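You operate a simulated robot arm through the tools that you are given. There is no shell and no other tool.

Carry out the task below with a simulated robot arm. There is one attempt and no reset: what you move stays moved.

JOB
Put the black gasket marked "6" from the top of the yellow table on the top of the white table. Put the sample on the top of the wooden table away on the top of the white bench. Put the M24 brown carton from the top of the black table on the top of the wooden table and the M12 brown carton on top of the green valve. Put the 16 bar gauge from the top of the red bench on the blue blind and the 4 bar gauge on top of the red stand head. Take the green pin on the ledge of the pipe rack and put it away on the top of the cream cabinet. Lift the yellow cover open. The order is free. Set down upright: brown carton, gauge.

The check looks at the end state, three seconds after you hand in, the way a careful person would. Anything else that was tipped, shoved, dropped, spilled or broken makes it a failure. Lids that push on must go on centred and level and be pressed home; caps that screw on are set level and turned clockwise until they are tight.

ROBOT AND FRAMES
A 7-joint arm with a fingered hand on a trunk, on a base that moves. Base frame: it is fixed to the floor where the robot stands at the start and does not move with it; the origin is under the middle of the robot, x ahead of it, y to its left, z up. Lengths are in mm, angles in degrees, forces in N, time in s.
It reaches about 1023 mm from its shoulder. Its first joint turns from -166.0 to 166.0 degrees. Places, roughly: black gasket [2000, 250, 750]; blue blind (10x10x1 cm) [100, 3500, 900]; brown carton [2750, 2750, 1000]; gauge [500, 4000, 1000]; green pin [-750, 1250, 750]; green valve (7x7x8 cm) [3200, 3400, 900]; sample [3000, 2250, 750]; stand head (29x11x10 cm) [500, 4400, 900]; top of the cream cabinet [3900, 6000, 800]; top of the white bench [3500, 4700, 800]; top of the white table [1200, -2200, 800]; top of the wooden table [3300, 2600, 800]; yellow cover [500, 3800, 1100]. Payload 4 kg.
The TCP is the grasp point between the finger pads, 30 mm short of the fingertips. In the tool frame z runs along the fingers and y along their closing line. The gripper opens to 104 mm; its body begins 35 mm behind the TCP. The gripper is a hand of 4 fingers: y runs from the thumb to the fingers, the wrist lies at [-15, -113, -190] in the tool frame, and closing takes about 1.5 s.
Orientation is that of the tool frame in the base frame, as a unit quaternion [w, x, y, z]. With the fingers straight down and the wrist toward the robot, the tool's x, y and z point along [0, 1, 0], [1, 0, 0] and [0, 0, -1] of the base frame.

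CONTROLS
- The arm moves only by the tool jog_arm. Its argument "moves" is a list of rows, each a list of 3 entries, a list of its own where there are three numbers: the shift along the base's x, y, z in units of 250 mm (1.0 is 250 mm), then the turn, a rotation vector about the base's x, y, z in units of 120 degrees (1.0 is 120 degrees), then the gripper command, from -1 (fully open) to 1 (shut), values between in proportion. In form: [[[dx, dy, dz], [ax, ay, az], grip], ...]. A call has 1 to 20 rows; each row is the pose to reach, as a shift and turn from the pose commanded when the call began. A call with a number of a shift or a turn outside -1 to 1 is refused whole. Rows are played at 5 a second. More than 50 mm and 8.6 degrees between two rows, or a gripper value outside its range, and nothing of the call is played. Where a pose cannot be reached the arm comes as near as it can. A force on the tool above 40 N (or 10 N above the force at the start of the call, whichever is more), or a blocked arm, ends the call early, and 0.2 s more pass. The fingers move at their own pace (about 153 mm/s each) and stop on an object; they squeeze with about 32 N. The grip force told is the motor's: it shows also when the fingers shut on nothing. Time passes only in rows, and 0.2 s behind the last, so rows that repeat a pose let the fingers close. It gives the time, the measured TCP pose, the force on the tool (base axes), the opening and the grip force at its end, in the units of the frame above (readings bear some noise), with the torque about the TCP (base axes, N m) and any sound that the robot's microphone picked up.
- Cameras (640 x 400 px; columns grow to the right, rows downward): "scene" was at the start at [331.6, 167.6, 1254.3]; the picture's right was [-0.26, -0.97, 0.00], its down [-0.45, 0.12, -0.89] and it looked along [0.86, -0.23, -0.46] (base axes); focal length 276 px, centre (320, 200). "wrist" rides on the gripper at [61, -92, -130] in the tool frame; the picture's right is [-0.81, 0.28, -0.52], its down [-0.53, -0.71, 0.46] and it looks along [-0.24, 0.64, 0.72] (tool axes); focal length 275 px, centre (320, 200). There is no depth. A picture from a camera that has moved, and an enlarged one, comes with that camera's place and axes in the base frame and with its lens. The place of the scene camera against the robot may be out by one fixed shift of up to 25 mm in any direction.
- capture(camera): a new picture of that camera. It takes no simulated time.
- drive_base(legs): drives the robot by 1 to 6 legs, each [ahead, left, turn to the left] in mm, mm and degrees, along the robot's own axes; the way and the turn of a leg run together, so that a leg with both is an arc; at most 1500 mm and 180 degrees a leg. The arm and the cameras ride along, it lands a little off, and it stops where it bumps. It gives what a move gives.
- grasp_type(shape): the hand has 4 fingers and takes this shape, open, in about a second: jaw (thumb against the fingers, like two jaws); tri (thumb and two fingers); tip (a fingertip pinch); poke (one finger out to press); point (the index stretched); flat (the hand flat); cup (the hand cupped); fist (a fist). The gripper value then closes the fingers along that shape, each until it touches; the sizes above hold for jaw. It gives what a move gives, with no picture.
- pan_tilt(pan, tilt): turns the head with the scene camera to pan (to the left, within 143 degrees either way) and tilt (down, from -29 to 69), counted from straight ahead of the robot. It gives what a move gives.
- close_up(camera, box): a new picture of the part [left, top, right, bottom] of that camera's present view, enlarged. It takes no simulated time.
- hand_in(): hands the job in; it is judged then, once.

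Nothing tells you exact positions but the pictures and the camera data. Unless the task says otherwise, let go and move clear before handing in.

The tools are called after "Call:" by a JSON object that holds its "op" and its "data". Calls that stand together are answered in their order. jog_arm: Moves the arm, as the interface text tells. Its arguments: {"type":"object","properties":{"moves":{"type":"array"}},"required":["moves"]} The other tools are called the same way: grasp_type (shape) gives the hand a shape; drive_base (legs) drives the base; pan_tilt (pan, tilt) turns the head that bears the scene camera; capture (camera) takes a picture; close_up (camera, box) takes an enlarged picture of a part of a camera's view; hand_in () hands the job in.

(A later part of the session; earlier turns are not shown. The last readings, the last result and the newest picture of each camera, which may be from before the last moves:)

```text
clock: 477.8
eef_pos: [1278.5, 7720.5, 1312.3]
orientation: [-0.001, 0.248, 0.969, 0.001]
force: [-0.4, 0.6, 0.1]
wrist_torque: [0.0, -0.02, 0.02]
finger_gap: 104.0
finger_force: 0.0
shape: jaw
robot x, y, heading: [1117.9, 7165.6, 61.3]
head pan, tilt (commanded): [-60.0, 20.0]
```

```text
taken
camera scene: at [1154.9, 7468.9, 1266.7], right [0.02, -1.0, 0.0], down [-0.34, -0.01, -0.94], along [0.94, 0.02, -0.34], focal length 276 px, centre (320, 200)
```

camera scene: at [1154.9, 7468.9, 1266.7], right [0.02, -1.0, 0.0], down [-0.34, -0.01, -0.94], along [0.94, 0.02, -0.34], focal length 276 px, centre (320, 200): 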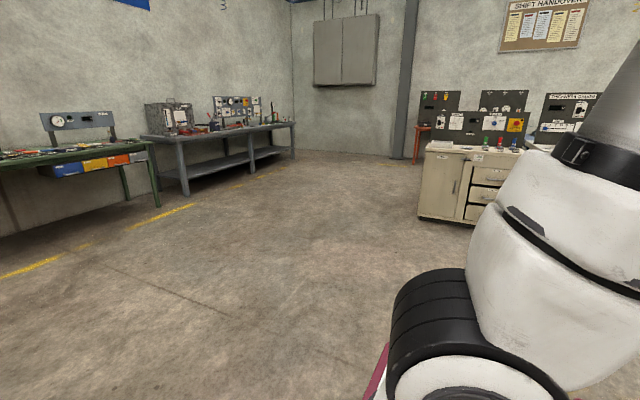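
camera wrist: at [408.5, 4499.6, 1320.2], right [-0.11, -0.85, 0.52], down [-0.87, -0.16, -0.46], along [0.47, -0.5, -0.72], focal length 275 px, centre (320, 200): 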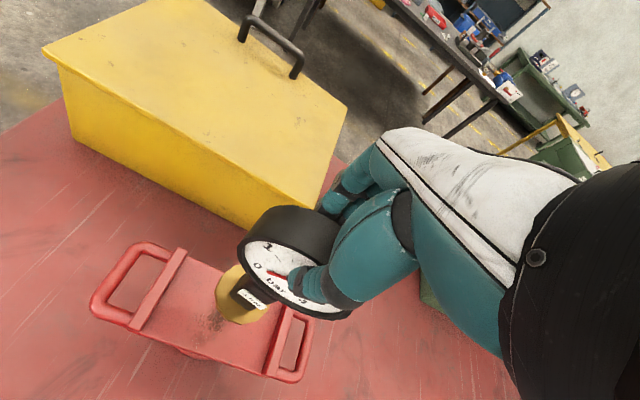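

I'm past the cone. I'll turn right and return to the aisle, then head back along it to the front of the red bench.

Call:
{"op": "drive_base", "data": {"legs": [[0, 0, -86.3], [1000, 0, 0], [1000, 0, 0]]}}

Call:
{"op": "drive_base", "data": {"legs": [[0, 0, -90]]}}

Call:
{"op": "pan_tilt", "data": {"pan": 0, "tilt": 15}}

Call:
{"op": "capture", "data": {"camera": "scene"}}

```text
clock: 491.4
eef_pos: [3404.1, 6072.8, 1311.6]
orientation: [-0.001, 0.861, 0.509, 0.001]
force: [0.3, 0.1, 0.1]
wrist_torque: [-0.01, -0.03, -0.03]
finger_gap: 103.9
finger_force: 0.1
shape: jaw
robot x, y, heading: [2852.4, 6235.5, -29.1]
head pan, tilt (commanded): [-60.0, 20.0]
```

```text
clock: 495.6
eef_pos: [2703.1, 5681.2, 1311.1]
orientation: [0.0, 0.971, -0.239, 0.001]
force: [0.6, -0.1, -0.2]
wrist_torque: [0.01, 0.0, 0.01]
finger_gap: 103.9
finger_force: 0.1
shape: jaw
robot x, y, heading: [2854.2, 6234.6, -117.7]
head pan, tilt (commanded): [-60.0, 20.0]
```

```text
clock: 496.9
eef_pos: [2704.4, 5681.7, 1311.0]
orientation: [0.0, 0.971, -0.237, 0.0]
force: [-0.2, 0.4, 0.6]
wrist_torque: [-0.02, 0.0, 0.04]
finger_gap: 104.0
finger_force: 0.1
shape: jaw
robot x, y, heading: [2856.4, 6236.4, -117.6]
head pan, tilt (commanded): [0.0, 15.0]
```

```text
taken
camera scene: at [2879.8, 5837.4, 1274.8], right [-0.89, 0.46, 0.0], down [0.12, 0.23, -0.97], along [-0.45, -0.86, -0.26], focal length 276 px, centre (320, 200)
```

scene: 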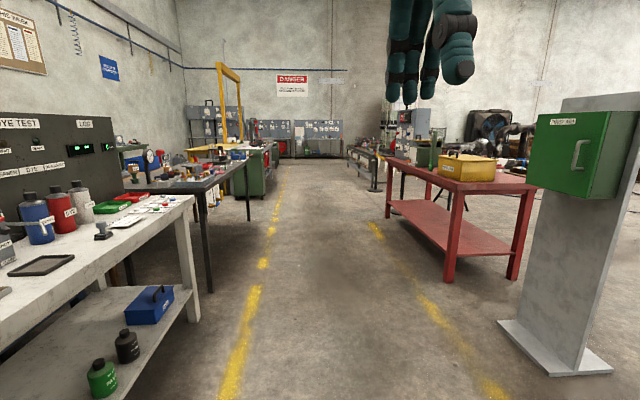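

The aisle is clear. I'll drive down to the yellow cover's position and turn to face it.

Call:
{"op": "drive_base", "data": {"legs": [[0, 0, 2.6], [1450, 0, 0], [1450, 0, 0], [400, 0, 0]]}}

Call:
{"op": "drive_base", "data": {"legs": [[0, 0, -90]]}}

Call:
{"op": "pan_tilt", "data": {"pan": -5, "tilt": 25}}

Call:
{"op": "capture", "data": {"camera": "scene"}}

```text
clock: 513.6
eef_pos: [1102.9, 2734.3, 1310.4]
orientation: [0.0, 0.966, -0.258, 0.001]
force: [-0.2, -0.1, -0.3]
wrist_torque: [0.0, -0.02, -0.03]
finger_gap: 104.0
finger_force: 0.0
shape: jaw
robot x, y, heading: [1275.8, 3281.6, -119.9]
head pan, tilt (commanded): [0.0, 15.0]
```

```text
clock: 517.9
eef_pos: [736.3, 3474.7, 1312.1]
orientation: [-0.001, -0.483, 0.876, 0.0]
force: [-0.2, -0.3, -0.4]
wrist_torque: [0.01, 0.01, 0.0]
finger_gap: 104.0
finger_force: 0.1
shape: jaw
robot x, y, heading: [1274.9, 3279.2, 147.5]
head pan, tilt (commanded): [0.0, 15.0]
```

```text
clock: 518.6
eef_pos: [735.7, 3474.3, 1310.9]
orientation: [0.0, -0.483, 0.876, -0.001]
force: [0.2, -0.2, 0.6]
wrist_torque: [0.01, -0.01, -0.03]
finger_gap: 104.0
finger_force: 0.0
shape: jaw
robot x, y, heading: [1272.3, 3283.1, 148.1]
head pan, tilt (commanded): [-5.0, 25.0]
```

```text
taken
camera scene: at [894.9, 3286.4, 1258.7], right [0.6, 0.8, 0.0], down [0.34, -0.26, -0.91], along [-0.72, 0.55, -0.42], focal length 276 px, centre (320, 200)
```

scene: 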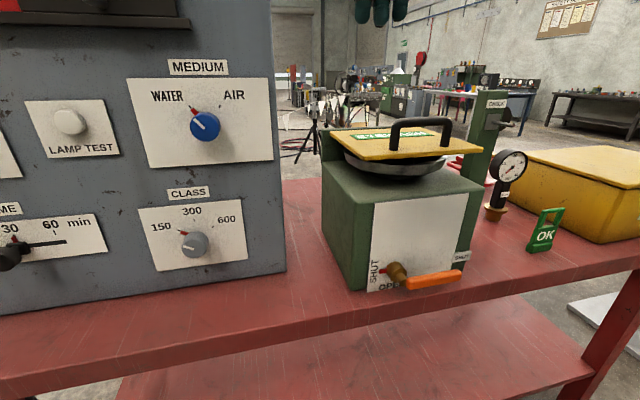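

I'm in front of the green box with the yellow "EYEWASH" cover. I'll straighten, get closer, and look at the handle with the wrist camera.

Call:
{"op": "drive_base", "data": {"legs": [[0, 0, 7], [220, -40, 0]]}}

Call:
{"op": "pan_tilt", "data": {"pan": -5, "tilt": 30}}

Call:
{"op": "capture", "data": {"camera": "scene"}}

Call:
{"op": "capture", "data": {"camera": "wrist"}}

```text
clock: 521.0
eef_pos: [526.9, 3545.2, 1312.2]
orientation: [0.0, -0.534, 0.846, 0.0]
force: [-0.6, 0.4, 0.3]
wrist_torque: [-0.01, 0.01, -0.01]
finger_gap: 104.0
finger_force: 0.1
shape: jaw
robot x, y, heading: [1083.0, 3413.2, 154.6]
head pan, tilt (commanded): [-5.0, 25.0]
```

```text
clock: 521.6
eef_pos: [526.1, 3544.6, 1310.9]
orientation: [0.0, -0.533, 0.846, -0.001]
force: [0.8, -0.8, -0.2]
wrist_torque: [0.04, 0.0, -0.01]
finger_gap: 104.0
finger_force: 0.0
shape: jaw
robot x, y, heading: [1083.0, 3414.8, 154.5]
head pan, tilt (commanded): [-5.0, 30.0]
```

```text
taken
camera scene: at [706.6, 3375.5, 1250.7], right [0.51, 0.86, 0.0], down [0.43, -0.25, -0.87], along [-0.75, 0.44, -0.5], focal length 276 px, centre (320, 200)
```

scene: 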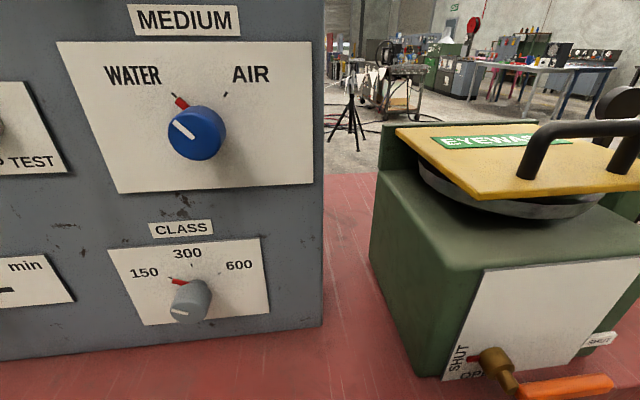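

```text
taken
camera wrist: at [581.9, 3451.5, 1441.4], right [0.1, 0.85, 0.52], down [0.87, 0.17, -0.46], along [-0.48, 0.5, -0.72], focal length 275 px, centre (320, 200)
```

wrist: 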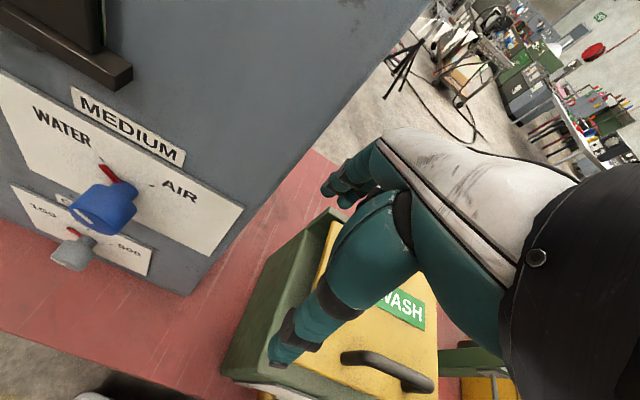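

I'll move the hand to the right so the wrist camera can see the cover's handle.

Call:
{"op": "jog_arm", "data": {"moves": [[[0.12, 0.14, 0], [0, 0, 0], -1], [[0.24, 0.28, 0], [0, 0, 0], -1], [[0.36, 0.43, 0], [0, 0, 0], -1], [[0.48, 0.58, 0], [0, 0, 0], -1], [[0.6, 0.73, 0], [0, 0, 0], -1], [[0.72, 0.88, 0], [0, 0, 0], -1], [[0.74, 0.91, 0], [0, 0, 0], -1]]}}

Call:
{"op": "capture", "data": {"camera": "wrist"}}

Call:
{"op": "pan_tilt", "data": {"pan": -30, "tilt": 25}}

Call:
{"op": "capture", "data": {"camera": "scene"}}

```text
clock: 523.2
eef_pos: [710.4, 3775.2, 1310.9]
orientation: [-0.001, -0.534, 0.845, 0.0]
force: [0.1, 0.2, 0.2]
wrist_torque: [-0.01, -0.01, -0.01]
finger_gap: 103.9
finger_force: 0.1
shape: jaw
robot x, y, heading: [1084.5, 3414.1, 154.4]
head pan, tilt (commanded): [-5.0, 30.0]
```

```text
taken
camera wrist: at [765.7, 3681.2, 1441.3], right [0.1, 0.85, 0.52], down [0.87, 0.17, -0.46], along [-0.48, 0.5, -0.72], focal length 275 px, centre (320, 200)
```

wrist: 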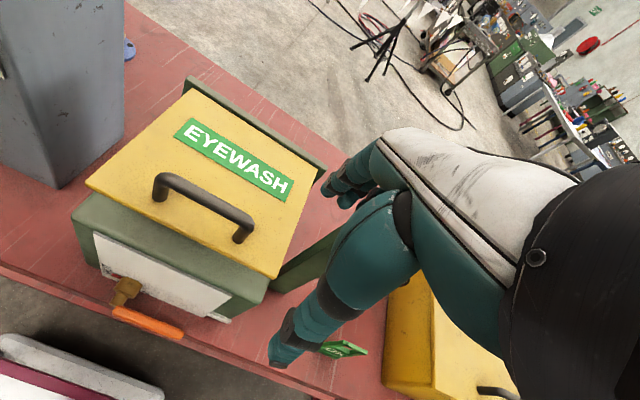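

```text
clock: 524.1
eef_pos: [709.4, 3774.9, 1311.6]
orientation: [-0.001, -0.534, 0.846, -0.002]
force: [0.6, -0.4, 0.1]
wrist_torque: [0.0, -0.03, 0.0]
finger_gap: 104.1
finger_force: 0.0
shape: jaw
robot x, y, heading: [1081.0, 3415.3, 154.6]
head pan, tilt (commanded): [-30.0, 25.0]
```

```text
taken
camera scene: at [732.3, 3405.5, 1258.6], right [0.82, 0.57, 0.0], down [0.24, -0.35, -0.91], along [-0.51, 0.75, -0.42], focal length 276 px, centre (320, 200)
```

scene: 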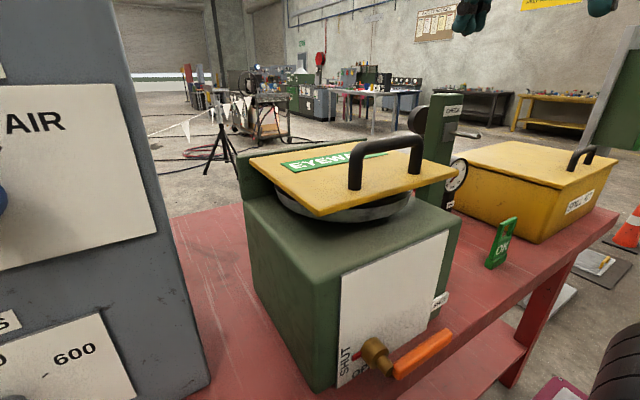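

Excellent view of the cover: its handle is a bar near the front edge, with the hinge at the back. I'll zoom in to measure it.

Call:
{"op": "close_up", "data": {"camera": "wrist", "box": [70, 60, 340, 300]}}

Call:
{"op": "close_up", "data": {"camera": "scene", "box": [220, 110, 480, 260]}}

```text
1.67 times, centred on (205, 180) of wrist
camera zoom: at [765.3, 3680.9, 1441.4], right [0.1, 0.85, 0.52], down [0.87, 0.17, -0.46], along [-0.48, 0.5, -0.72], focal length 459 px, centre (512, 233)
```

zoom: 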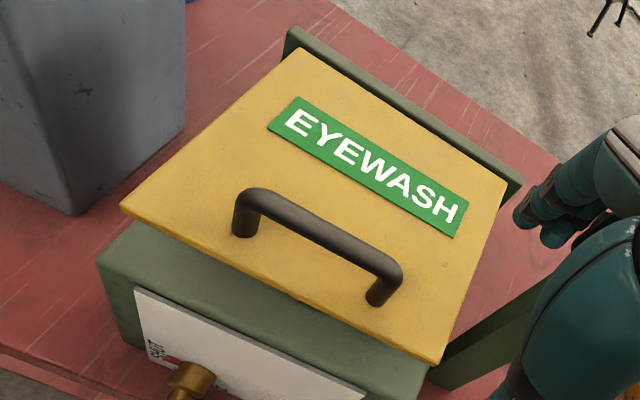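

```text
2.46 times, centred on (350, 185) of scene
camera zoom: at [732.3, 3405.5, 1258.6], right [0.82, 0.57, 0.0], down [0.24, -0.35, -0.91], along [-0.51, 0.75, -0.42], focal length 680 px, centre (246, 237)
```

zoom: 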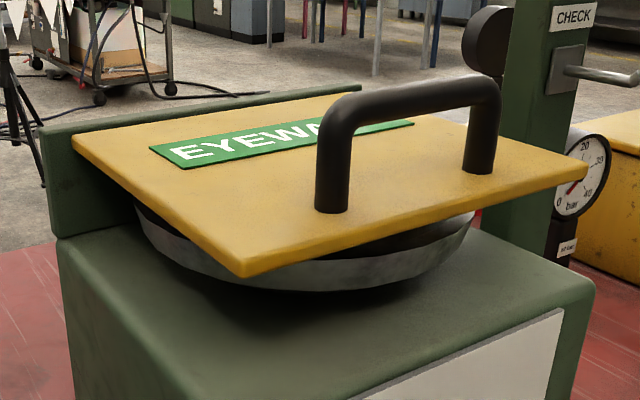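

The handle bar is near (607, 3724) with its top around z = 1160, and the hinge is at the back edge. I'll move over the bar to refine before gripping it.

Call:
{"op": "jog_arm", "data": {"moves": [[[-0.14, -0.07, -0.06], [0, 0, 0], -1], [[-0.28, -0.14, -0.12], [0, 0, 0], -1], [[-0.413, -0.204, -0.2], [0, 0, 0], -1], [[-0.413, -0.204, -0.28], [0, 0, 0], -1], [[-0.413, -0.204, -0.28], [0, 0, 0], -1]]}}

Call:
{"op": "capture", "data": {"camera": "wrist"}}

Call:
{"op": "capture", "data": {"camera": "scene"}}

```text
clock: 525.3
eef_pos: [604.2, 3721.6, 1241.0]
orientation: [-0.001, -0.534, 0.846, -0.001]
force: [0.5, 1.1, 0.6]
wrist_torque: [-0.01, 0.01, 0.01]
finger_gap: 103.8
finger_force: 0.1
shape: jaw
robot x, y, heading: [1083.9, 3419.9, 154.6]
head pan, tilt (commanded): [-30.0, 25.0]
```

```text
taken
camera wrist: at [661.5, 3627.5, 1371.1], right [0.1, 0.85, 0.52], down [0.87, 0.17, -0.46], along [-0.48, 0.5, -0.72], focal length 275 px, centre (320, 200)
```

wrist: 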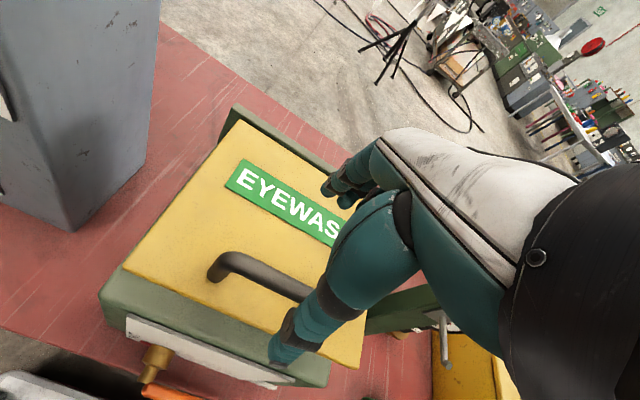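

```text
taken
camera scene: at [732.4, 3405.5, 1258.6], right [0.82, 0.57, 0.0], down [0.24, -0.35, -0.91], along [-0.51, 0.75, -0.42], focal length 276 px, centre (320, 200)
```

scene: 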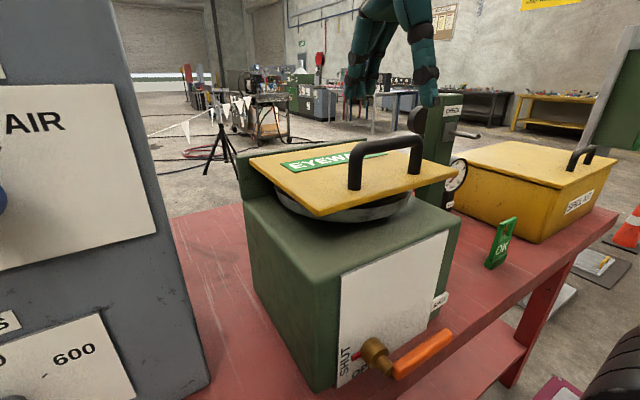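

Call:
{"op": "close_up", "data": {"camera": "wrist", "box": [110, 200, 330, 380]}}

```text
2.22 times, centred on (220, 290) of wrist
camera zoom: at [661.5, 3627.5, 1371.1], right [0.1, 0.85, 0.52], down [0.87, 0.17, -0.46], along [-0.48, 0.5, -0.72], focal length 612 px, centre (542, 0)
```

zoom: 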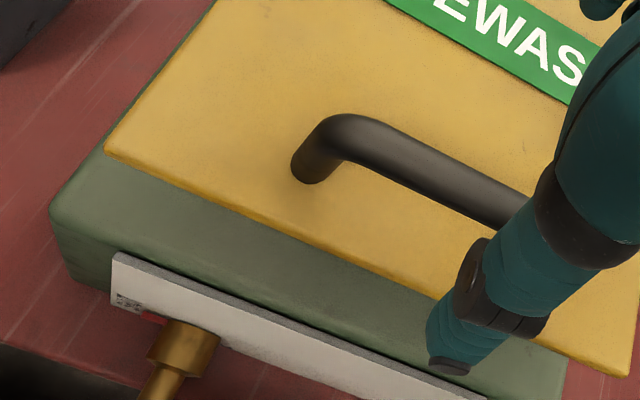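

The bar's centreline is at z≈1148, 31 mm above the cover. I'll lower so it sits between the finger ends and close on it.

Call:
{"op": "jog_arm", "data": {"moves": [[[0.027, 0.008, 0], [0, 0, 0], -1], [[0.027, 0.008, -0.12], [0, 0, 0], -1], [[0.027, 0.008, -0.24], [0, 0, 0], -1], [[0.027, 0.008, -0.31], [0, 0, 0], -1], [[0.027, 0.008, -0.31], [0, 0, 0], -1]]}}

Call:
{"op": "capture", "data": {"camera": "wrist"}}

Call:
{"op": "close_up", "data": {"camera": "scene", "box": [220, 60, 480, 260]}}

```text
clock: 526.5
eef_pos: [615.7, 3724.2, 1162.0]
orientation: [-0.001, -0.533, 0.846, 0.001]
force: [0.9, -0.5, -0.1]
wrist_torque: [0.05, 0.04, -0.01]
finger_gap: 103.7
finger_force: 0.1
shape: jaw
robot x, y, heading: [1084.5, 3417.8, 154.7]
head pan, tilt (commanded): [-30.0, 25.0]
```

```text
taken
camera wrist: at [672.0, 3630.6, 1291.7], right [0.1, 0.85, 0.52], down [0.87, 0.17, -0.46], along [-0.48, 0.5, -0.72], focal length 275 px, centre (320, 200)
```

wrist: 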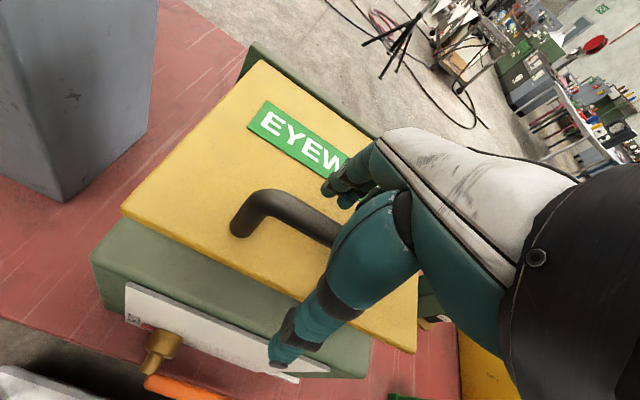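

```text
2.00 times, centred on (350, 160) of scene
camera zoom: at [732.3, 3405.5, 1258.6], right [0.82, 0.57, 0.0], down [0.24, -0.35, -0.91], along [-0.51, 0.75, -0.42], focal length 553 px, centre (260, 280)
```

zoom: 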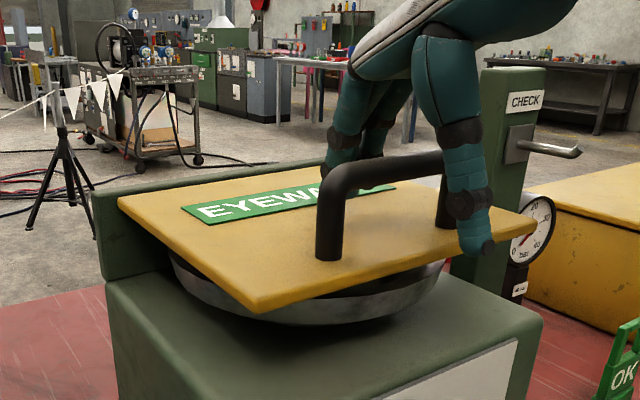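

The bar is between the thumb (in front) and the fingers (behind). I'll close on it.

Call:
{"op": "jog_arm", "data": {"moves": [[[0, 0, 0], [0, 0, 0], 0], [[0, 0, 0], [0, 0, 0], 0.4], [[0, 0, 0], [0, 0, 0], 0.7], [[0, 0, 0], [0, 0, 0], 1], [[0, 0, 0], [0, 0, 0], 1], [[0, 0, 0], [0, 0, 0], 1], [[0, 0, 0], [0, 0, 0], 1], [[0, 0, 0], [0, 0, 0], 1], [[0, 0, 0], [0, 0, 0], 1]]}}

Call:
{"op": "close_up", "data": {"camera": "scene", "box": [220, 60, 480, 260]}}

Call:
{"op": "close_up", "data": {"camera": "wrist", "box": [200, 160, 400, 340]}}

```text
clock: 528.5
eef_pos: [616.2, 3724.5, 1161.7]
orientation: [-0.001, -0.533, 0.846, 0.0]
force: [3.9, -4.0, 0.9]
wrist_torque: [0.07, 0.07, 0.08]
finger_gap: 0.0
finger_force: 32.1
shape: jaw
robot x, y, heading: [1081.3, 3412.6, 154.4]
head pan, tilt (commanded): [-30.0, 25.0]
```

```text
2.00 times, centred on (350, 160) of scene
camera zoom: at [732.5, 3405.3, 1258.7], right [0.82, 0.57, 0.0], down [0.24, -0.35, -0.91], along [-0.51, 0.75, -0.42], focal length 553 px, centre (260, 280)
```

zoom: 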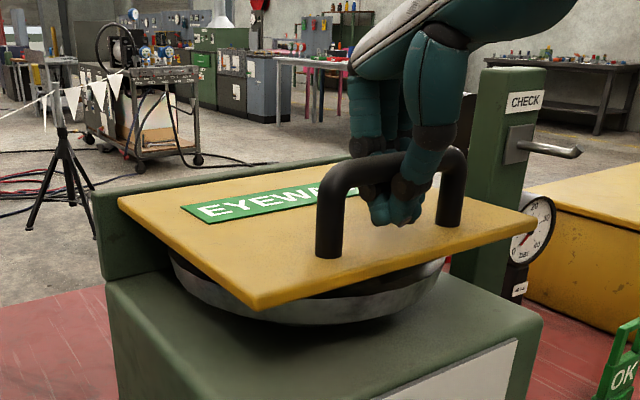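

```text
2.22 times, centred on (300, 250) of wrist
camera zoom: at [672.1, 3630.3, 1292.0], right [0.1, 0.85, 0.52], down [0.87, 0.17, -0.46], along [-0.48, 0.5, -0.72], focal length 612 px, centre (364, 89)
```

zoom: 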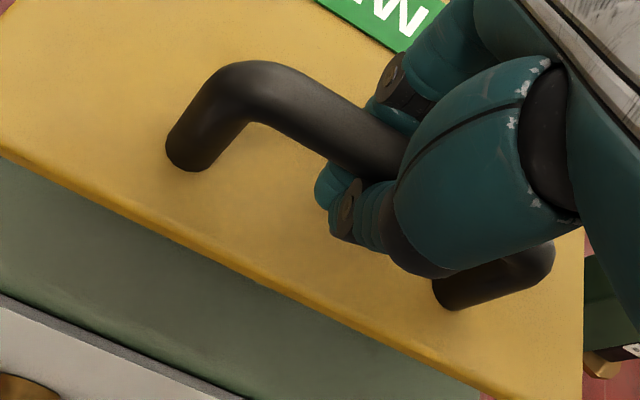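

The fingers have wrapped under the bar and caged it, which makes a good hook. I'll lift along the hinge arc, first to about 40°, watching the force.

Call:
{"op": "jog_arm", "data": {"moves": [[[-0.008, 0.004, 0.06], [0, 0, 0], 1], [[-0.0305, 0.0142, 0.13], [0, 0, 0], 1], [[-0.052, 0.025, 0.19], [0, 0, 0], 1], [[-0.079, 0.0369, 0.245], [0, 0, 0], 1], [[-0.11, 0.052, 0.295], [0, 0, 0], 1], [[-0.145, 0.0676, 0.345], [0, 0, 0], 1], [[-0.145, 0.0676, 0.345], [0, 0, 0], 1]]}}

Call:
{"op": "capture", "data": {"camera": "scene"}}

```text
clock: 530.1
eef_pos: [576.9, 3740.9, 1248.2]
orientation: [0.001, -0.534, 0.846, -0.001]
force: [-20.3, 9.3, -24.2]
wrist_torque: [-0.1, -0.36, 0.01]
finger_gap: 0.0
finger_force: 32.5
shape: jaw
robot x, y, heading: [1084.5, 3415.5, 154.4]
head pan, tilt (commanded): [-30.0, 25.0]
```

```text
taken
camera scene: at [730.8, 3406.1, 1258.2], right [0.82, 0.57, 0.0], down [0.24, -0.35, -0.91], along [-0.51, 0.75, -0.42], focal length 276 px, centre (320, 200)
```

scene: 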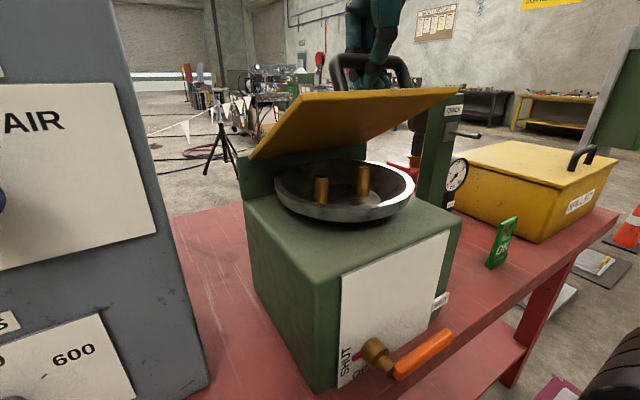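

The cover is lifting nicely, about 30° open, with the bowl visible underneath. I'll continue along the arc to about 60°, trimming the radius slightly and tilting the hand with it.

Call:
{"op": "jog_arm", "data": {"moves": [[[-0.047, 0.022, 0.039], [-0.0141, -0.0302, 0], 1], [[-0.0964, 0.045, 0.074], [-0.0282, -0.0604, 0], 1], [[-0.144, 0.067, 0.109], [-0.0405, -0.0868, 0], 1], [[-0.1936, 0.0904, 0.1408], [-0.0528, -0.1133, 0], 1], [[-0.246, 0.115, 0.167], [-0.0652, -0.1397, 0], 1], [[-0.2996, 0.1396, 0.1884], [-0.0775, -0.1661, 0], 1], [[-0.2996, 0.1396, 0.1884], [-0.0775, -0.1661, 0], 1]]}}

Call:
{"op": "capture", "data": {"camera": "scene"}}

Call:
{"op": "capture", "data": {"camera": "wrist"}}

```text
clock: 531.7
eef_pos: [506.6, 3776.3, 1296.6]
orientation: [0.102, -0.523, 0.831, -0.161]
force: [-2.7, -5.0, -3.5]
wrist_torque: [-0.05, 0.04, 0.07]
finger_gap: 0.1
finger_force: 31.7
shape: jaw
robot x, y, heading: [1082.2, 3415.7, 154.3]
head pan, tilt (commanded): [-30.0, 25.0]
```

```text
taken
camera scene: at [732.0, 3405.2, 1258.5], right [0.82, 0.57, 0.0], down [0.24, -0.35, -0.91], along [-0.51, 0.75, -0.42], focal length 276 px, centre (320, 200)
```

scene: 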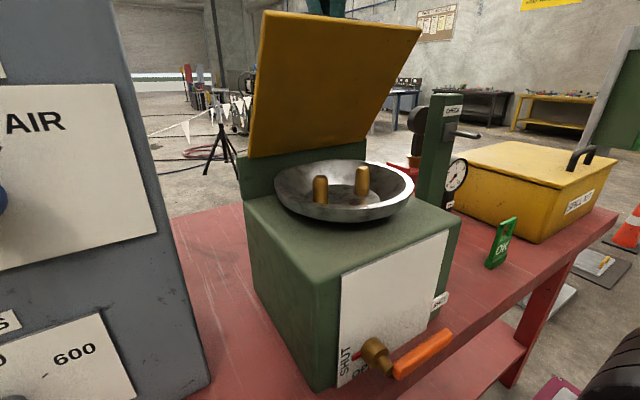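

```text
taken
camera wrist: at [511.0, 3705.3, 1451.9], right [-0.06, 0.92, 0.38], down [0.98, 0.12, -0.15], along [-0.19, 0.36, -0.91], focal length 275 px, centre (320, 200)
```

wrist: 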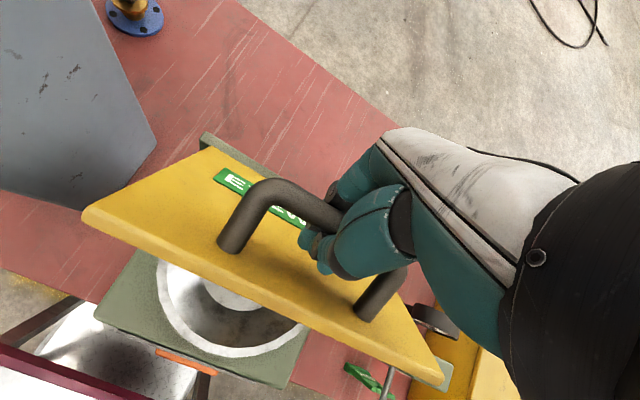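

The cover is at about 60–65° and forces are low. I'll carry it on to about 90°.

Call:
{"op": "jog_arm", "data": {"moves": [[[-0.055, 0.0258, 0.016], [-0.0088, -0.0189, 0], 1], [[-0.1106, 0.0516, 0.0284], [-0.0176, -0.0378, 0], 1], [[-0.1675, 0.078, 0.034], [-0.0264, -0.0566, 0], 1], [[-0.2244, 0.1046, 0.0348], [-0.0352, -0.0755, 0], 1], [[-0.281, 0.131, 0.029], [-0.044, -0.0944, 0], 1], [[-0.3371, 0.1572, 0.02], [-0.0528, -0.1133, 0], 1], [[-0.3371, 0.1572, 0.02], [-0.0528, -0.1133, 0], 1]]}}

Call:
{"op": "capture", "data": {"camera": "scene"}}

Call:
{"op": "capture", "data": {"camera": "wrist"}}

```text
clock: 533.3
eef_pos: [416.0, 3815.1, 1299.8]
orientation: [0.171, -0.505, 0.803, -0.267]
force: [0.9, 0.0, -2.2]
wrist_torque: [-0.02, 0.01, 0.04]
finger_gap: 0.0
finger_force: 32.3
shape: jaw
robot x, y, heading: [1084.1, 3416.8, 154.3]
head pan, tilt (commanded): [-30.0, 25.0]
```

```text
taken
camera scene: at [732.3, 3405.5, 1258.6], right [0.82, 0.57, 0.0], down [0.24, -0.35, -0.91], along [-0.51, 0.75, -0.42], focal length 276 px, centre (320, 200)
```

scene: 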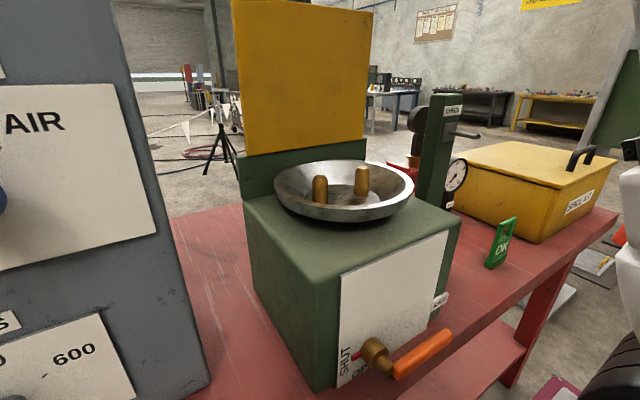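

```text
taken
camera wrist: at [385.8, 3762.4, 1458.8], right [-0.13, 0.96, 0.25], down [0.99, 0.12, 0.07], along [0.04, 0.26, -0.97], focal length 275 px, centre (320, 200)
```

wrist: 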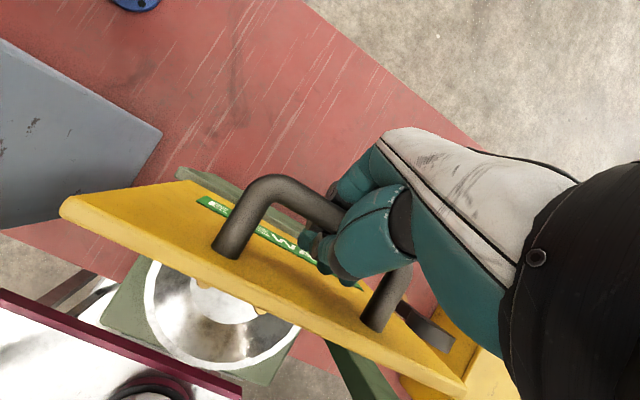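

The cover is about vertical. I'll push it a bit past vertical to find where it rests.

Call:
{"op": "jog_arm", "data": {"moves": [[[-0.027, 0.0126, -0.008], [-0.0044, -0.0094, 0], 1], [[-0.054, 0.0252, -0.0172], [-0.0088, -0.0189, 0], 1], [[-0.081, 0.038, -0.026], [-0.013, -0.028, 0], 1], [[-0.108, 0.0504, -0.0344], [-0.0176, -0.0378, 0], 1], [[-0.108, 0.0504, -0.0344], [-0.0176, -0.0378, 0], 1]]}}

Call:
{"op": "capture", "data": {"camera": "scene"}}

Call:
{"op": "capture", "data": {"camera": "wrist"}}

```text
clock: 534.5
eef_pos: [390.8, 3826.4, 1293.3]
orientation: [0.193, -0.498, 0.79, -0.302]
force: [0.7, -2.3, -4.4]
wrist_torque: [-0.12, 0.0, 0.06]
finger_gap: 0.2
finger_force: 32.8
shape: jaw
robot x, y, heading: [1086.1, 3414.6, 154.7]
head pan, tilt (commanded): [-30.0, 25.0]
```

```text
taken
camera scene: at [732.2, 3405.4, 1258.6], right [0.82, 0.57, 0.0], down [0.24, -0.35, -0.91], along [-0.51, 0.75, -0.42], focal length 276 px, centre (320, 200)
```

scene: 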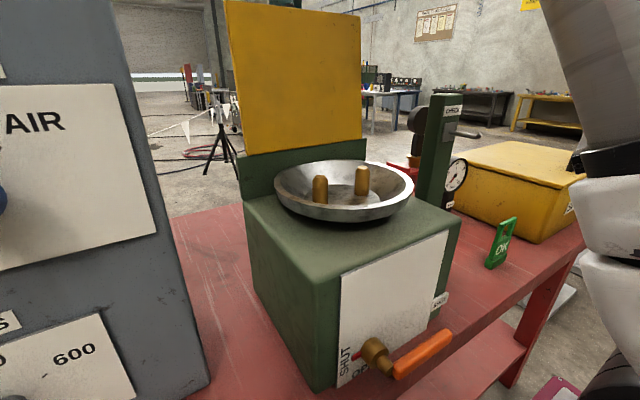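

```text
taken
camera wrist: at [346.9, 3780.3, 1450.5], right [-0.15, 0.97, 0.2], down [0.98, 0.12, 0.14], along [0.11, 0.22, -0.97], focal length 275 px, centre (320, 200)
```

wrist: 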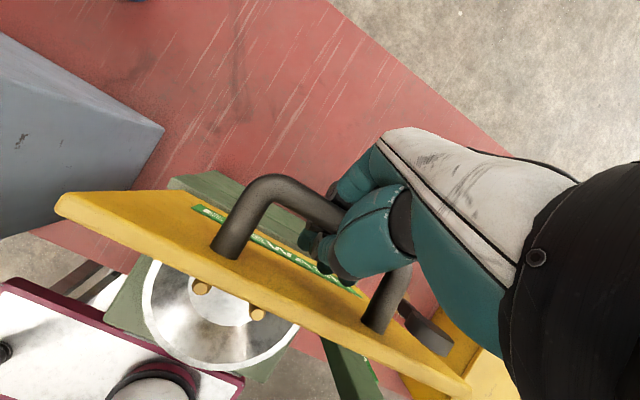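

Call:
{"op": "jog_arm", "data": {"moves": [[[-0.025, 0.0117, -0.012], [-0.0044, -0.0094, 0], 1], [[-0.05, 0.0235, -0.024], [-0.0088, -0.0189, 0], 1], [[-0.075, 0.035, -0.038], [-0.0088, -0.0189, 0], 1], [[-0.1, 0.0466, -0.054], [-0.0088, -0.0189, 0], 1], [[-0.1, 0.0466, -0.054], [-0.0088, -0.0189, 0], 1]]}}

Call:
{"op": "capture", "data": {"camera": "scene"}}

Call:
{"op": "capture", "data": {"camera": "wrist"}}

```text
clock: 535.5
eef_pos: [375.8, 3835.0, 1285.2]
orientation: [0.206, -0.494, 0.782, -0.321]
force: [26.9, -12.1, 4.8]
wrist_torque: [0.12, 0.3, 0.05]
finger_gap: 0.3
finger_force: 31.9
shape: jaw
robot x, y, heading: [1083.9, 3416.0, 154.5]
head pan, tilt (commanded): [-30.0, 25.0]
stopped in row 4: the force on the tool passed its limit at 44 N (the readings are from after the stop); the commanded pose is now the measured one
```

```text
taken
camera scene: at [734.5, 3404.6, 1259.0], right [0.82, 0.57, 0.0], down [0.24, -0.35, -0.91], along [-0.51, 0.75, -0.42], focal length 276 px, centre (320, 200)
```

scene: 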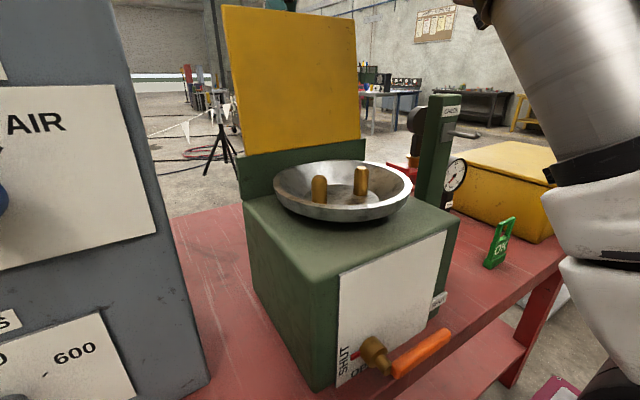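

```text
taken
camera wrist: at [324.2, 3790.8, 1442.4], right [-0.16, 0.97, 0.18], down [0.98, 0.13, 0.18], along [0.15, 0.2, -0.97], focal length 275 px, centre (320, 200)
```

wrist: 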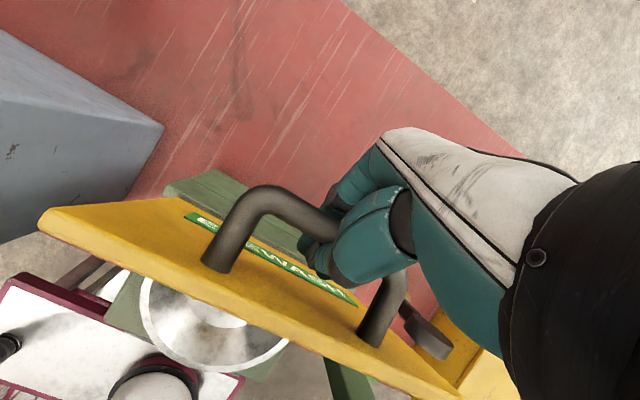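

The cover has reached its stop at about 104°, past vertical, so it should rest open by itself. I'll relax the push and open the fingers only as far as needed to slip off the bar.

Call:
{"op": "jog_arm", "data": {"moves": [[[0.008, -0.004, 0], [0, 0, 0], 1], [[0.012, -0.006, 0], [0, 0, 0], 0.8], [[0.012, -0.006, 0], [0, 0, 0], 0.65], [[0.012, -0.006, 0], [0, 0, 0], 0.5], [[0.012, -0.006, 0], [0, 0, 0], 0.4], [[0.012, -0.006, 0], [0, 0, 0], 0.4]]}}

Call:
{"op": "capture", "data": {"camera": "wrist"}}

Call:
{"op": "capture", "data": {"camera": "scene"}}

```text
clock: 536.9
eef_pos: [374.3, 3835.9, 1282.8]
orientation: [0.205, -0.493, 0.782, -0.32]
force: [0.0, 0.5, -0.6]
wrist_torque: [0.0, -0.01, 0.01]
finger_gap: 30.7
finger_force: 0.1
shape: jaw
robot x, y, heading: [1084.5, 3413.3, 154.2]
head pan, tilt (commanded): [-30.0, 25.0]
```

```text
taken
camera wrist: at [323.9, 3791.4, 1440.2], right [-0.16, 0.97, 0.18], down [0.98, 0.13, 0.18], along [0.15, 0.2, -0.97], focal length 275 px, centre (320, 200)
```

wrist: 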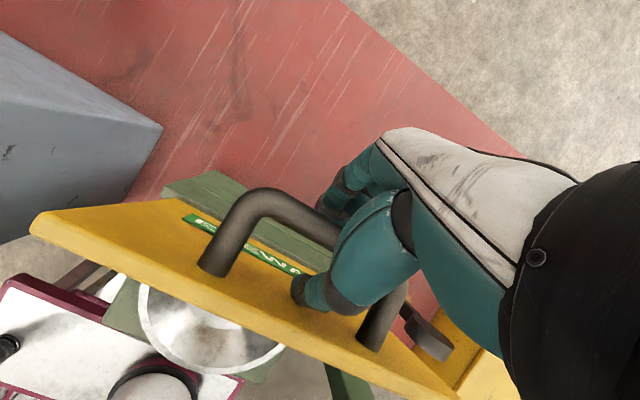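

```text
taken
camera scene: at [732.7, 3405.4, 1258.6], right [0.82, 0.57, 0.0], down [0.24, -0.35, -0.91], along [-0.51, 0.75, -0.42], focal length 276 px, centre (320, 200)
```

scene: 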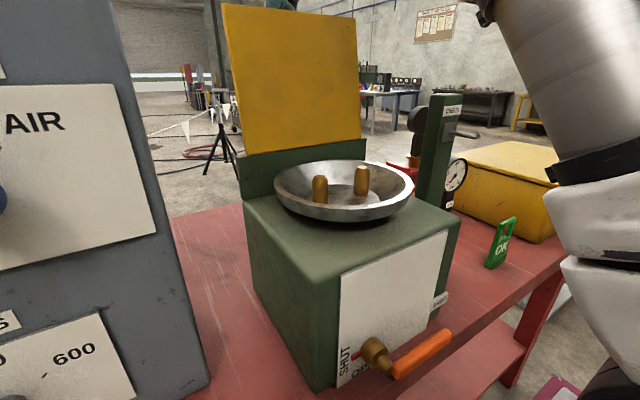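

The hand is free around the bar and the cover stays open. I'll withdraw up and back along the finger direction.

Call:
{"op": "jog_arm", "data": {"moves": [[[-0.0318, 0.0149, 0.0355], [0, 0, 0], 0.4], [[-0.0636, 0.0298, 0.0709], [0, 0, 0], 0.4], [[-0.1272, 0.0596, 0.1418], [0, 0, 0], 0.4], [[-0.1908, 0.0894, 0.25], [0, 0, 0], 0.4], [[-0.2, 0.0936, 0.38], [0, 0, 0], 0.4], [[-0.2, 0.0936, 0.5], [0, 0, 0], 0.4], [[-0.2, 0.0936, 0.5], [0, 0, 0], 0.4]]}}

Call:
{"op": "capture", "data": {"camera": "wrist"}}

Call:
{"op": "capture", "data": {"camera": "scene"}}

```text
clock: 538.5
eef_pos: [358.5, 3842.2, 1300.6]
orientation: [0.205, -0.493, 0.782, -0.32]
force: [0.1, -0.2, -0.8]
wrist_torque: [-0.02, 0.02, 0.03]
finger_gap: 30.8
finger_force: 0.0
shape: jaw
out of reach, approached as far as the arm can: row 3, 4, 5, 6, 7
robot x, y, heading: [1082.9, 3416.5, 154.6]
head pan, tilt (commanded): [-30.0, 25.0]
```

```text
taken
camera wrist: at [308.5, 3797.4, 1457.4], right [-0.16, 0.97, 0.18], down [0.98, 0.13, 0.18], along [0.15, 0.2, -0.97], focal length 275 px, centre (320, 200)
```

wrist: 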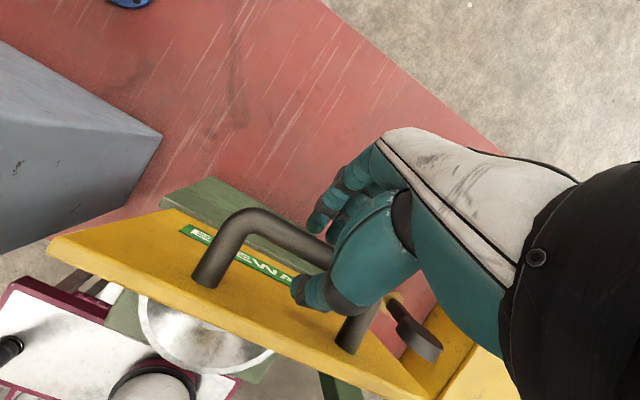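

```text
taken
camera scene: at [732.7, 3405.4, 1258.6], right [0.82, 0.57, 0.0], down [0.24, -0.35, -0.91], along [-0.51, 0.75, -0.42], focal length 276 px, centre (320, 200)
```

scene: 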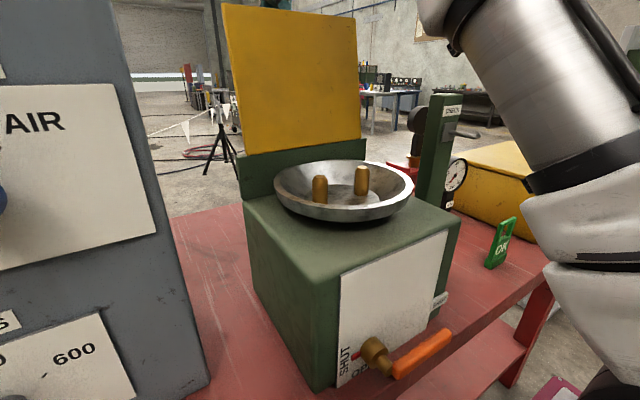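

The arm reached its limit, but the finger ends are now just off the bar. I'll try a small straight-up move first.

Call:
{"op": "jog_arm", "data": {"moves": [[[0, 0, 0.03], [0, 0, 0], 0.4], [[0, 0, 0.06], [0, 0, 0], 0.4], [[0, 0, 0.09], [0, 0, 0], 0.4], [[0, 0, 0.09], [0, 0, 0], 0.4]]}}

Call:
{"op": "capture", "data": {"camera": "wrist"}}

Call:
{"op": "close_up", "data": {"camera": "wrist", "box": [200, 180, 440, 360]}}

```text
clock: 539.5
eef_pos: [359.9, 3842.6, 1301.2]
orientation: [0.205, -0.493, 0.782, -0.321]
force: [0.6, 0.2, 0.0]
wrist_torque: [-0.01, 0.02, 0.03]
finger_gap: 31.2
finger_force: 0.1
shape: jaw
out of reach, approached as far as the arm can: row 1, 2, 3, 4
robot x, y, heading: [1083.4, 3414.7, 154.3]
head pan, tilt (commanded): [-30.0, 25.0]
```

```text
taken
camera wrist: at [308.5, 3797.5, 1457.4], right [-0.16, 0.97, 0.18], down [0.98, 0.13, 0.18], along [0.15, 0.2, -0.97], focal length 275 px, centre (320, 200)
```

wrist: 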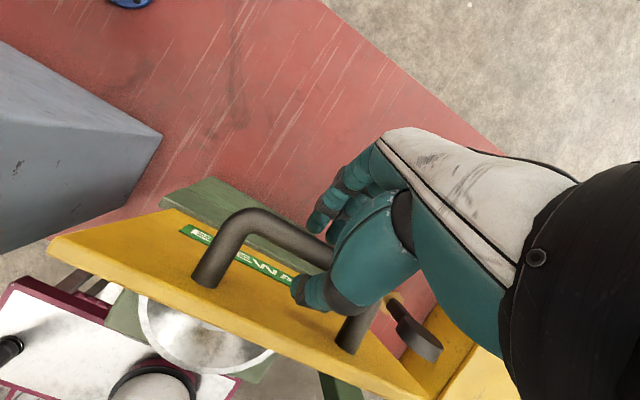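

```text
2.22 times, centred on (320, 270) of wrist
camera zoom: at [308.5, 3797.5, 1457.4], right [-0.16, 0.97, 0.18], down [0.98, 0.13, 0.18], along [0.15, 0.2, -0.97], focal length 612 px, centre (320, 44)
```

zoom: 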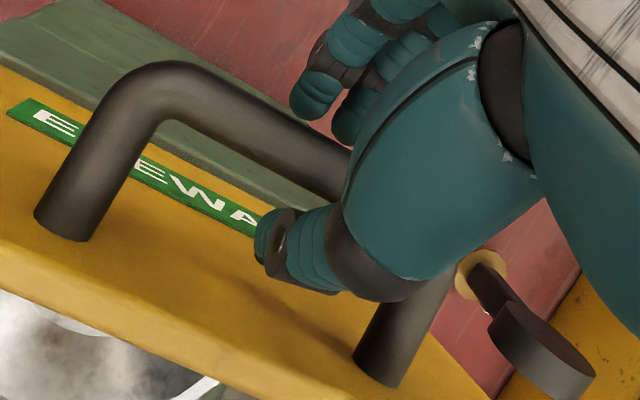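

The bar still lies between thumb and fingertips. I'll tilt the hand back 15° about the bar, which frees some reach, then lift straight up off it.

Call:
{"op": "jog_arm", "data": {"moves": [[[0.0145, -0.0068, 0.012], [0.0264, 0.0566, 0], 0.4], [[0.029, -0.0136, 0.024], [0.0528, 0.1133, 0], 0.4], [[0.029, -0.0136, 0.024], [0.0528, 0.1133, 0], 0.4]]}}

Call:
{"op": "close_up", "data": {"camera": "wrist", "box": [200, 180, 440, 360]}}

Call:
{"op": "capture", "data": {"camera": "scene"}}

```text
clock: 540.3
eef_pos: [367.7, 3837.8, 1307.1]
orientation: [0.138, -0.515, 0.818, -0.215]
force: [-0.7, -0.7, -0.2]
wrist_torque: [0.03, -0.04, 0.03]
finger_gap: 31.1
finger_force: 0.1
shape: jaw
robot x, y, heading: [1081.2, 3419.3, 154.3]
head pan, tilt (commanded): [-30.0, 25.0]
```

```text
2.22 times, centred on (320, 270) of wrist
camera zoom: at [354.6, 3776.9, 1464.9], right [-0.1, 0.94, 0.32], down [0.99, 0.12, -0.04], along [-0.08, 0.31, -0.95], focal length 612 px, centre (320, 44)
```

zoom: 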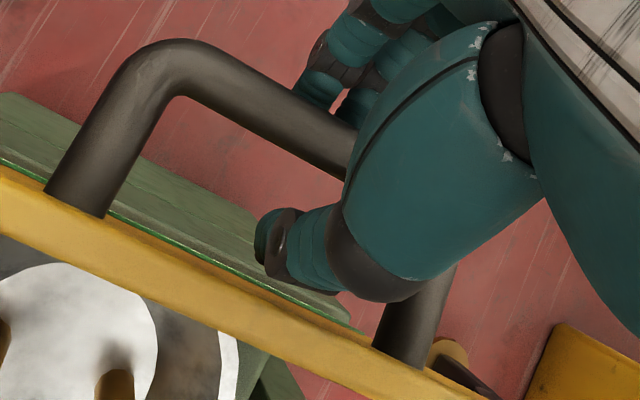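

```text
taken
camera scene: at [732.7, 3405.4, 1258.6], right [0.82, 0.57, 0.0], down [0.24, -0.35, -0.91], along [-0.51, 0.75, -0.42], focal length 276 px, centre (320, 200)
```

scene: 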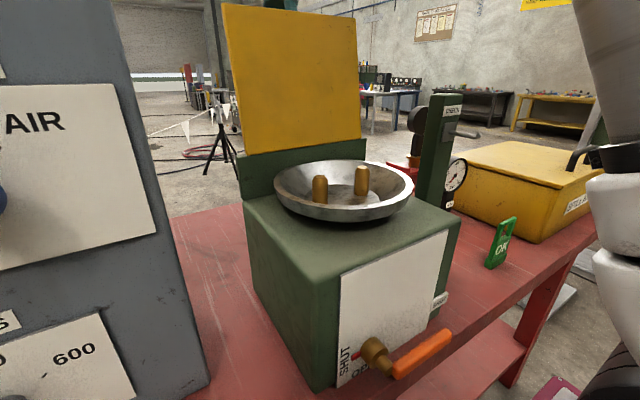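

No contact so far. Now straight up in small steps.

Call:
{"op": "jog_arm", "data": {"moves": [[[0, 0, 0.03], [0, 0, 0], 0.4], [[0, 0, 0.06], [0, 0, 0], 0.4], [[0, 0, 0.1], [0, 0, 0], 0.4], [[0, 0, 0.15], [0, 0, 0], 0.4], [[0, 0, 0.2], [0, 0, 0], 0.4], [[0, 0, 0.2], [0, 0, 0], 0.4]]}}

Call:
{"op": "capture", "data": {"camera": "wrist"}}

Call:
{"op": "capture", "data": {"camera": "scene"}}

```text
clock: 541.7
eef_pos: [371.2, 3838.4, 1356.8]
orientation: [0.138, -0.515, 0.818, -0.216]
force: [-0.3, 0.0, -0.1]
wrist_torque: [0.02, -0.01, -0.02]
finger_gap: 31.1
finger_force: 0.0
shape: jaw
robot x, y, heading: [1083.2, 3415.1, 154.4]
head pan, tilt (commanded): [-30.0, 25.0]
```

```text
taken
camera wrist: at [356.6, 3776.1, 1515.7], right [-0.1, 0.94, 0.32], down [0.99, 0.12, -0.04], along [-0.08, 0.31, -0.95], focal length 275 px, centre (320, 200)
```

wrist: 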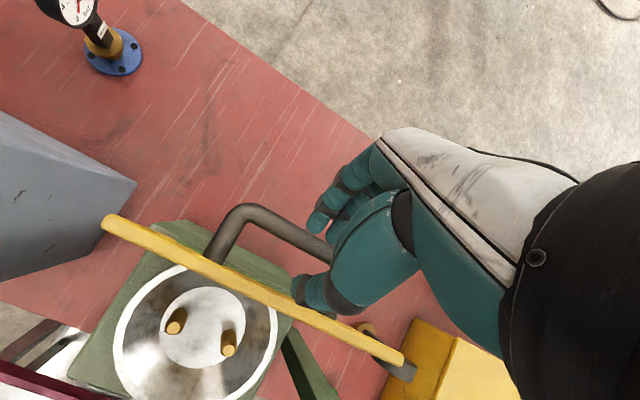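

```text
taken
camera scene: at [732.8, 3405.3, 1258.6], right [0.82, 0.57, 0.0], down [0.24, -0.35, -0.91], along [-0.51, 0.75, -0.42], focal length 276 px, centre (320, 200)
```

scene: 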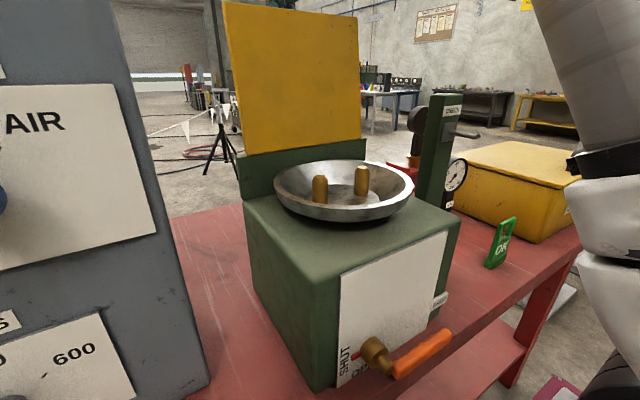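

The hand is free and the cover stays open. I'll go up a bit more, then bring the hand back over the top toward me.

Call:
{"op": "jog_arm", "data": {"moves": [[[0, 0, 0.06], [0, 0, 0], 0.4], [[0, 0, 0.12], [0, 0, 0], 0.4], [[0.03, -0.014, 0.16], [0, 0, 0], 0.4], [[0.12, -0.056, 0.2], [0, 0, 0], 0.4], [[0.27, -0.126, 0.22], [0.01, 0.02, 0], 0.4], [[0.43, -0.2, 0.22], [0.03, 0.065, 0], 0.2], [[0.6, -0.28, 0.22], [0.055, 0.12, 0], 0], [[0.77, -0.36, 0.22], [0.08, 0.175, 0], -0.5], [[0.94, -0.44, 0.22], [0.1056, 0.2266, 0], -1], [[0.94, -0.44, 0.22], [0.1056, 0.2266, 0], -1]]}}

Call:
{"op": "capture", "data": {"camera": "scene"}}

Call:
{"op": "capture", "data": {"camera": "wrist"}}

```text
clock: 543.9
eef_pos: [605.4, 3727.3, 1412.6]
orientation: [-0.003, -0.534, 0.846, 0.002]
force: [-0.3, 1.0, 0.3]
wrist_torque: [-0.03, 0.01, 0.01]
finger_gap: 103.8
finger_force: 0.1
shape: jaw
robot x, y, heading: [1089.9, 3415.8, 154.3]
head pan, tilt (commanded): [-30.0, 25.0]
```

```text
taken
camera scene: at [732.6, 3405.4, 1258.6], right [0.82, 0.57, 0.0], down [0.24, -0.35, -0.91], along [-0.51, 0.75, -0.42], focal length 276 px, centre (320, 200)
```

scene: 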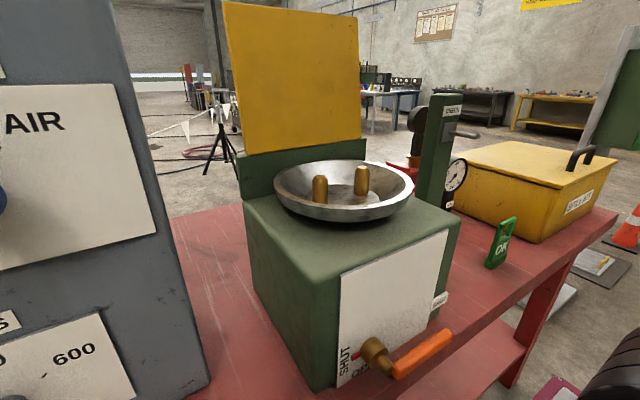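

```text
taken
camera wrist: at [662.1, 3633.8, 1541.8], right [0.1, 0.85, 0.52], down [0.87, 0.17, -0.46], along [-0.48, 0.5, -0.72], focal length 275 px, centre (320, 200)
```

wrist: 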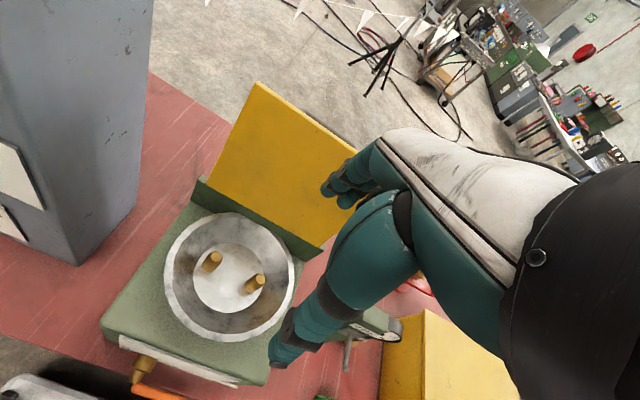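

The cover stays open on its own. The last job is the gasket: I'll back away, drive down the aisle, and slip into the gap beside the yellow table again.

Call:
{"op": "drive_base", "data": {"legs": [[-450, 0, 0], [0, 0, 90.5], [1220, 0, 0]]}}

Call:
{"op": "pan_tilt", "data": {"pan": 60, "tilt": 20}}

Call:
{"op": "capture", "data": {"camera": "scene"}}

```text
clock: 556.4
eef_pos: [643.1, 1616.8, 1413.3]
orientation: [0.003, 0.975, -0.221, 0.0]
force: [0.2, 0.2, 1.4]
wrist_torque: [0.02, -0.02, -0.02]
finger_gap: 104.0
finger_force: 0.1
shape: jaw
robot x, y, heading: [954.9, 2092.9, -115.7]
head pan, tilt (commanded): [-30.0, 25.0]
```

```text
clock: 558.0
eef_pos: [644.7, 1617.1, 1412.3]
orientation: [0.002, 0.975, -0.221, 0.0]
force: [-0.1, 0.0, 0.9]
wrist_torque: [0.0, 0.01, 0.02]
finger_gap: 103.7
finger_force: 0.1
shape: jaw
robot x, y, heading: [960.5, 2093.3, -115.9]
head pan, tilt (commanded): [60.0, 20.0]
```

```text
taken
camera scene: at [1089.5, 1705.8, 1266.7], right [-0.83, -0.56, 0.0], down [-0.19, 0.28, -0.94], along [0.53, -0.78, -0.34], focal length 276 px, centre (320, 200)
```

scene: 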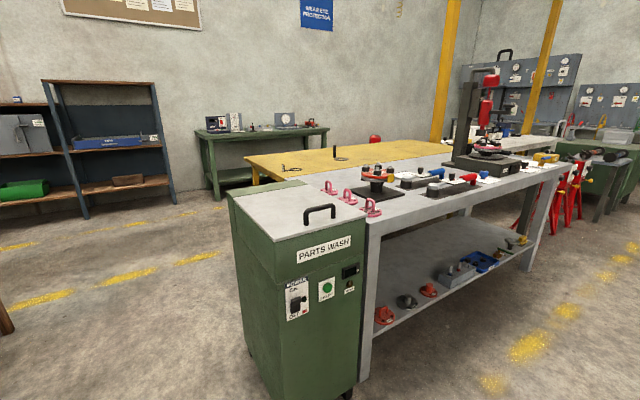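

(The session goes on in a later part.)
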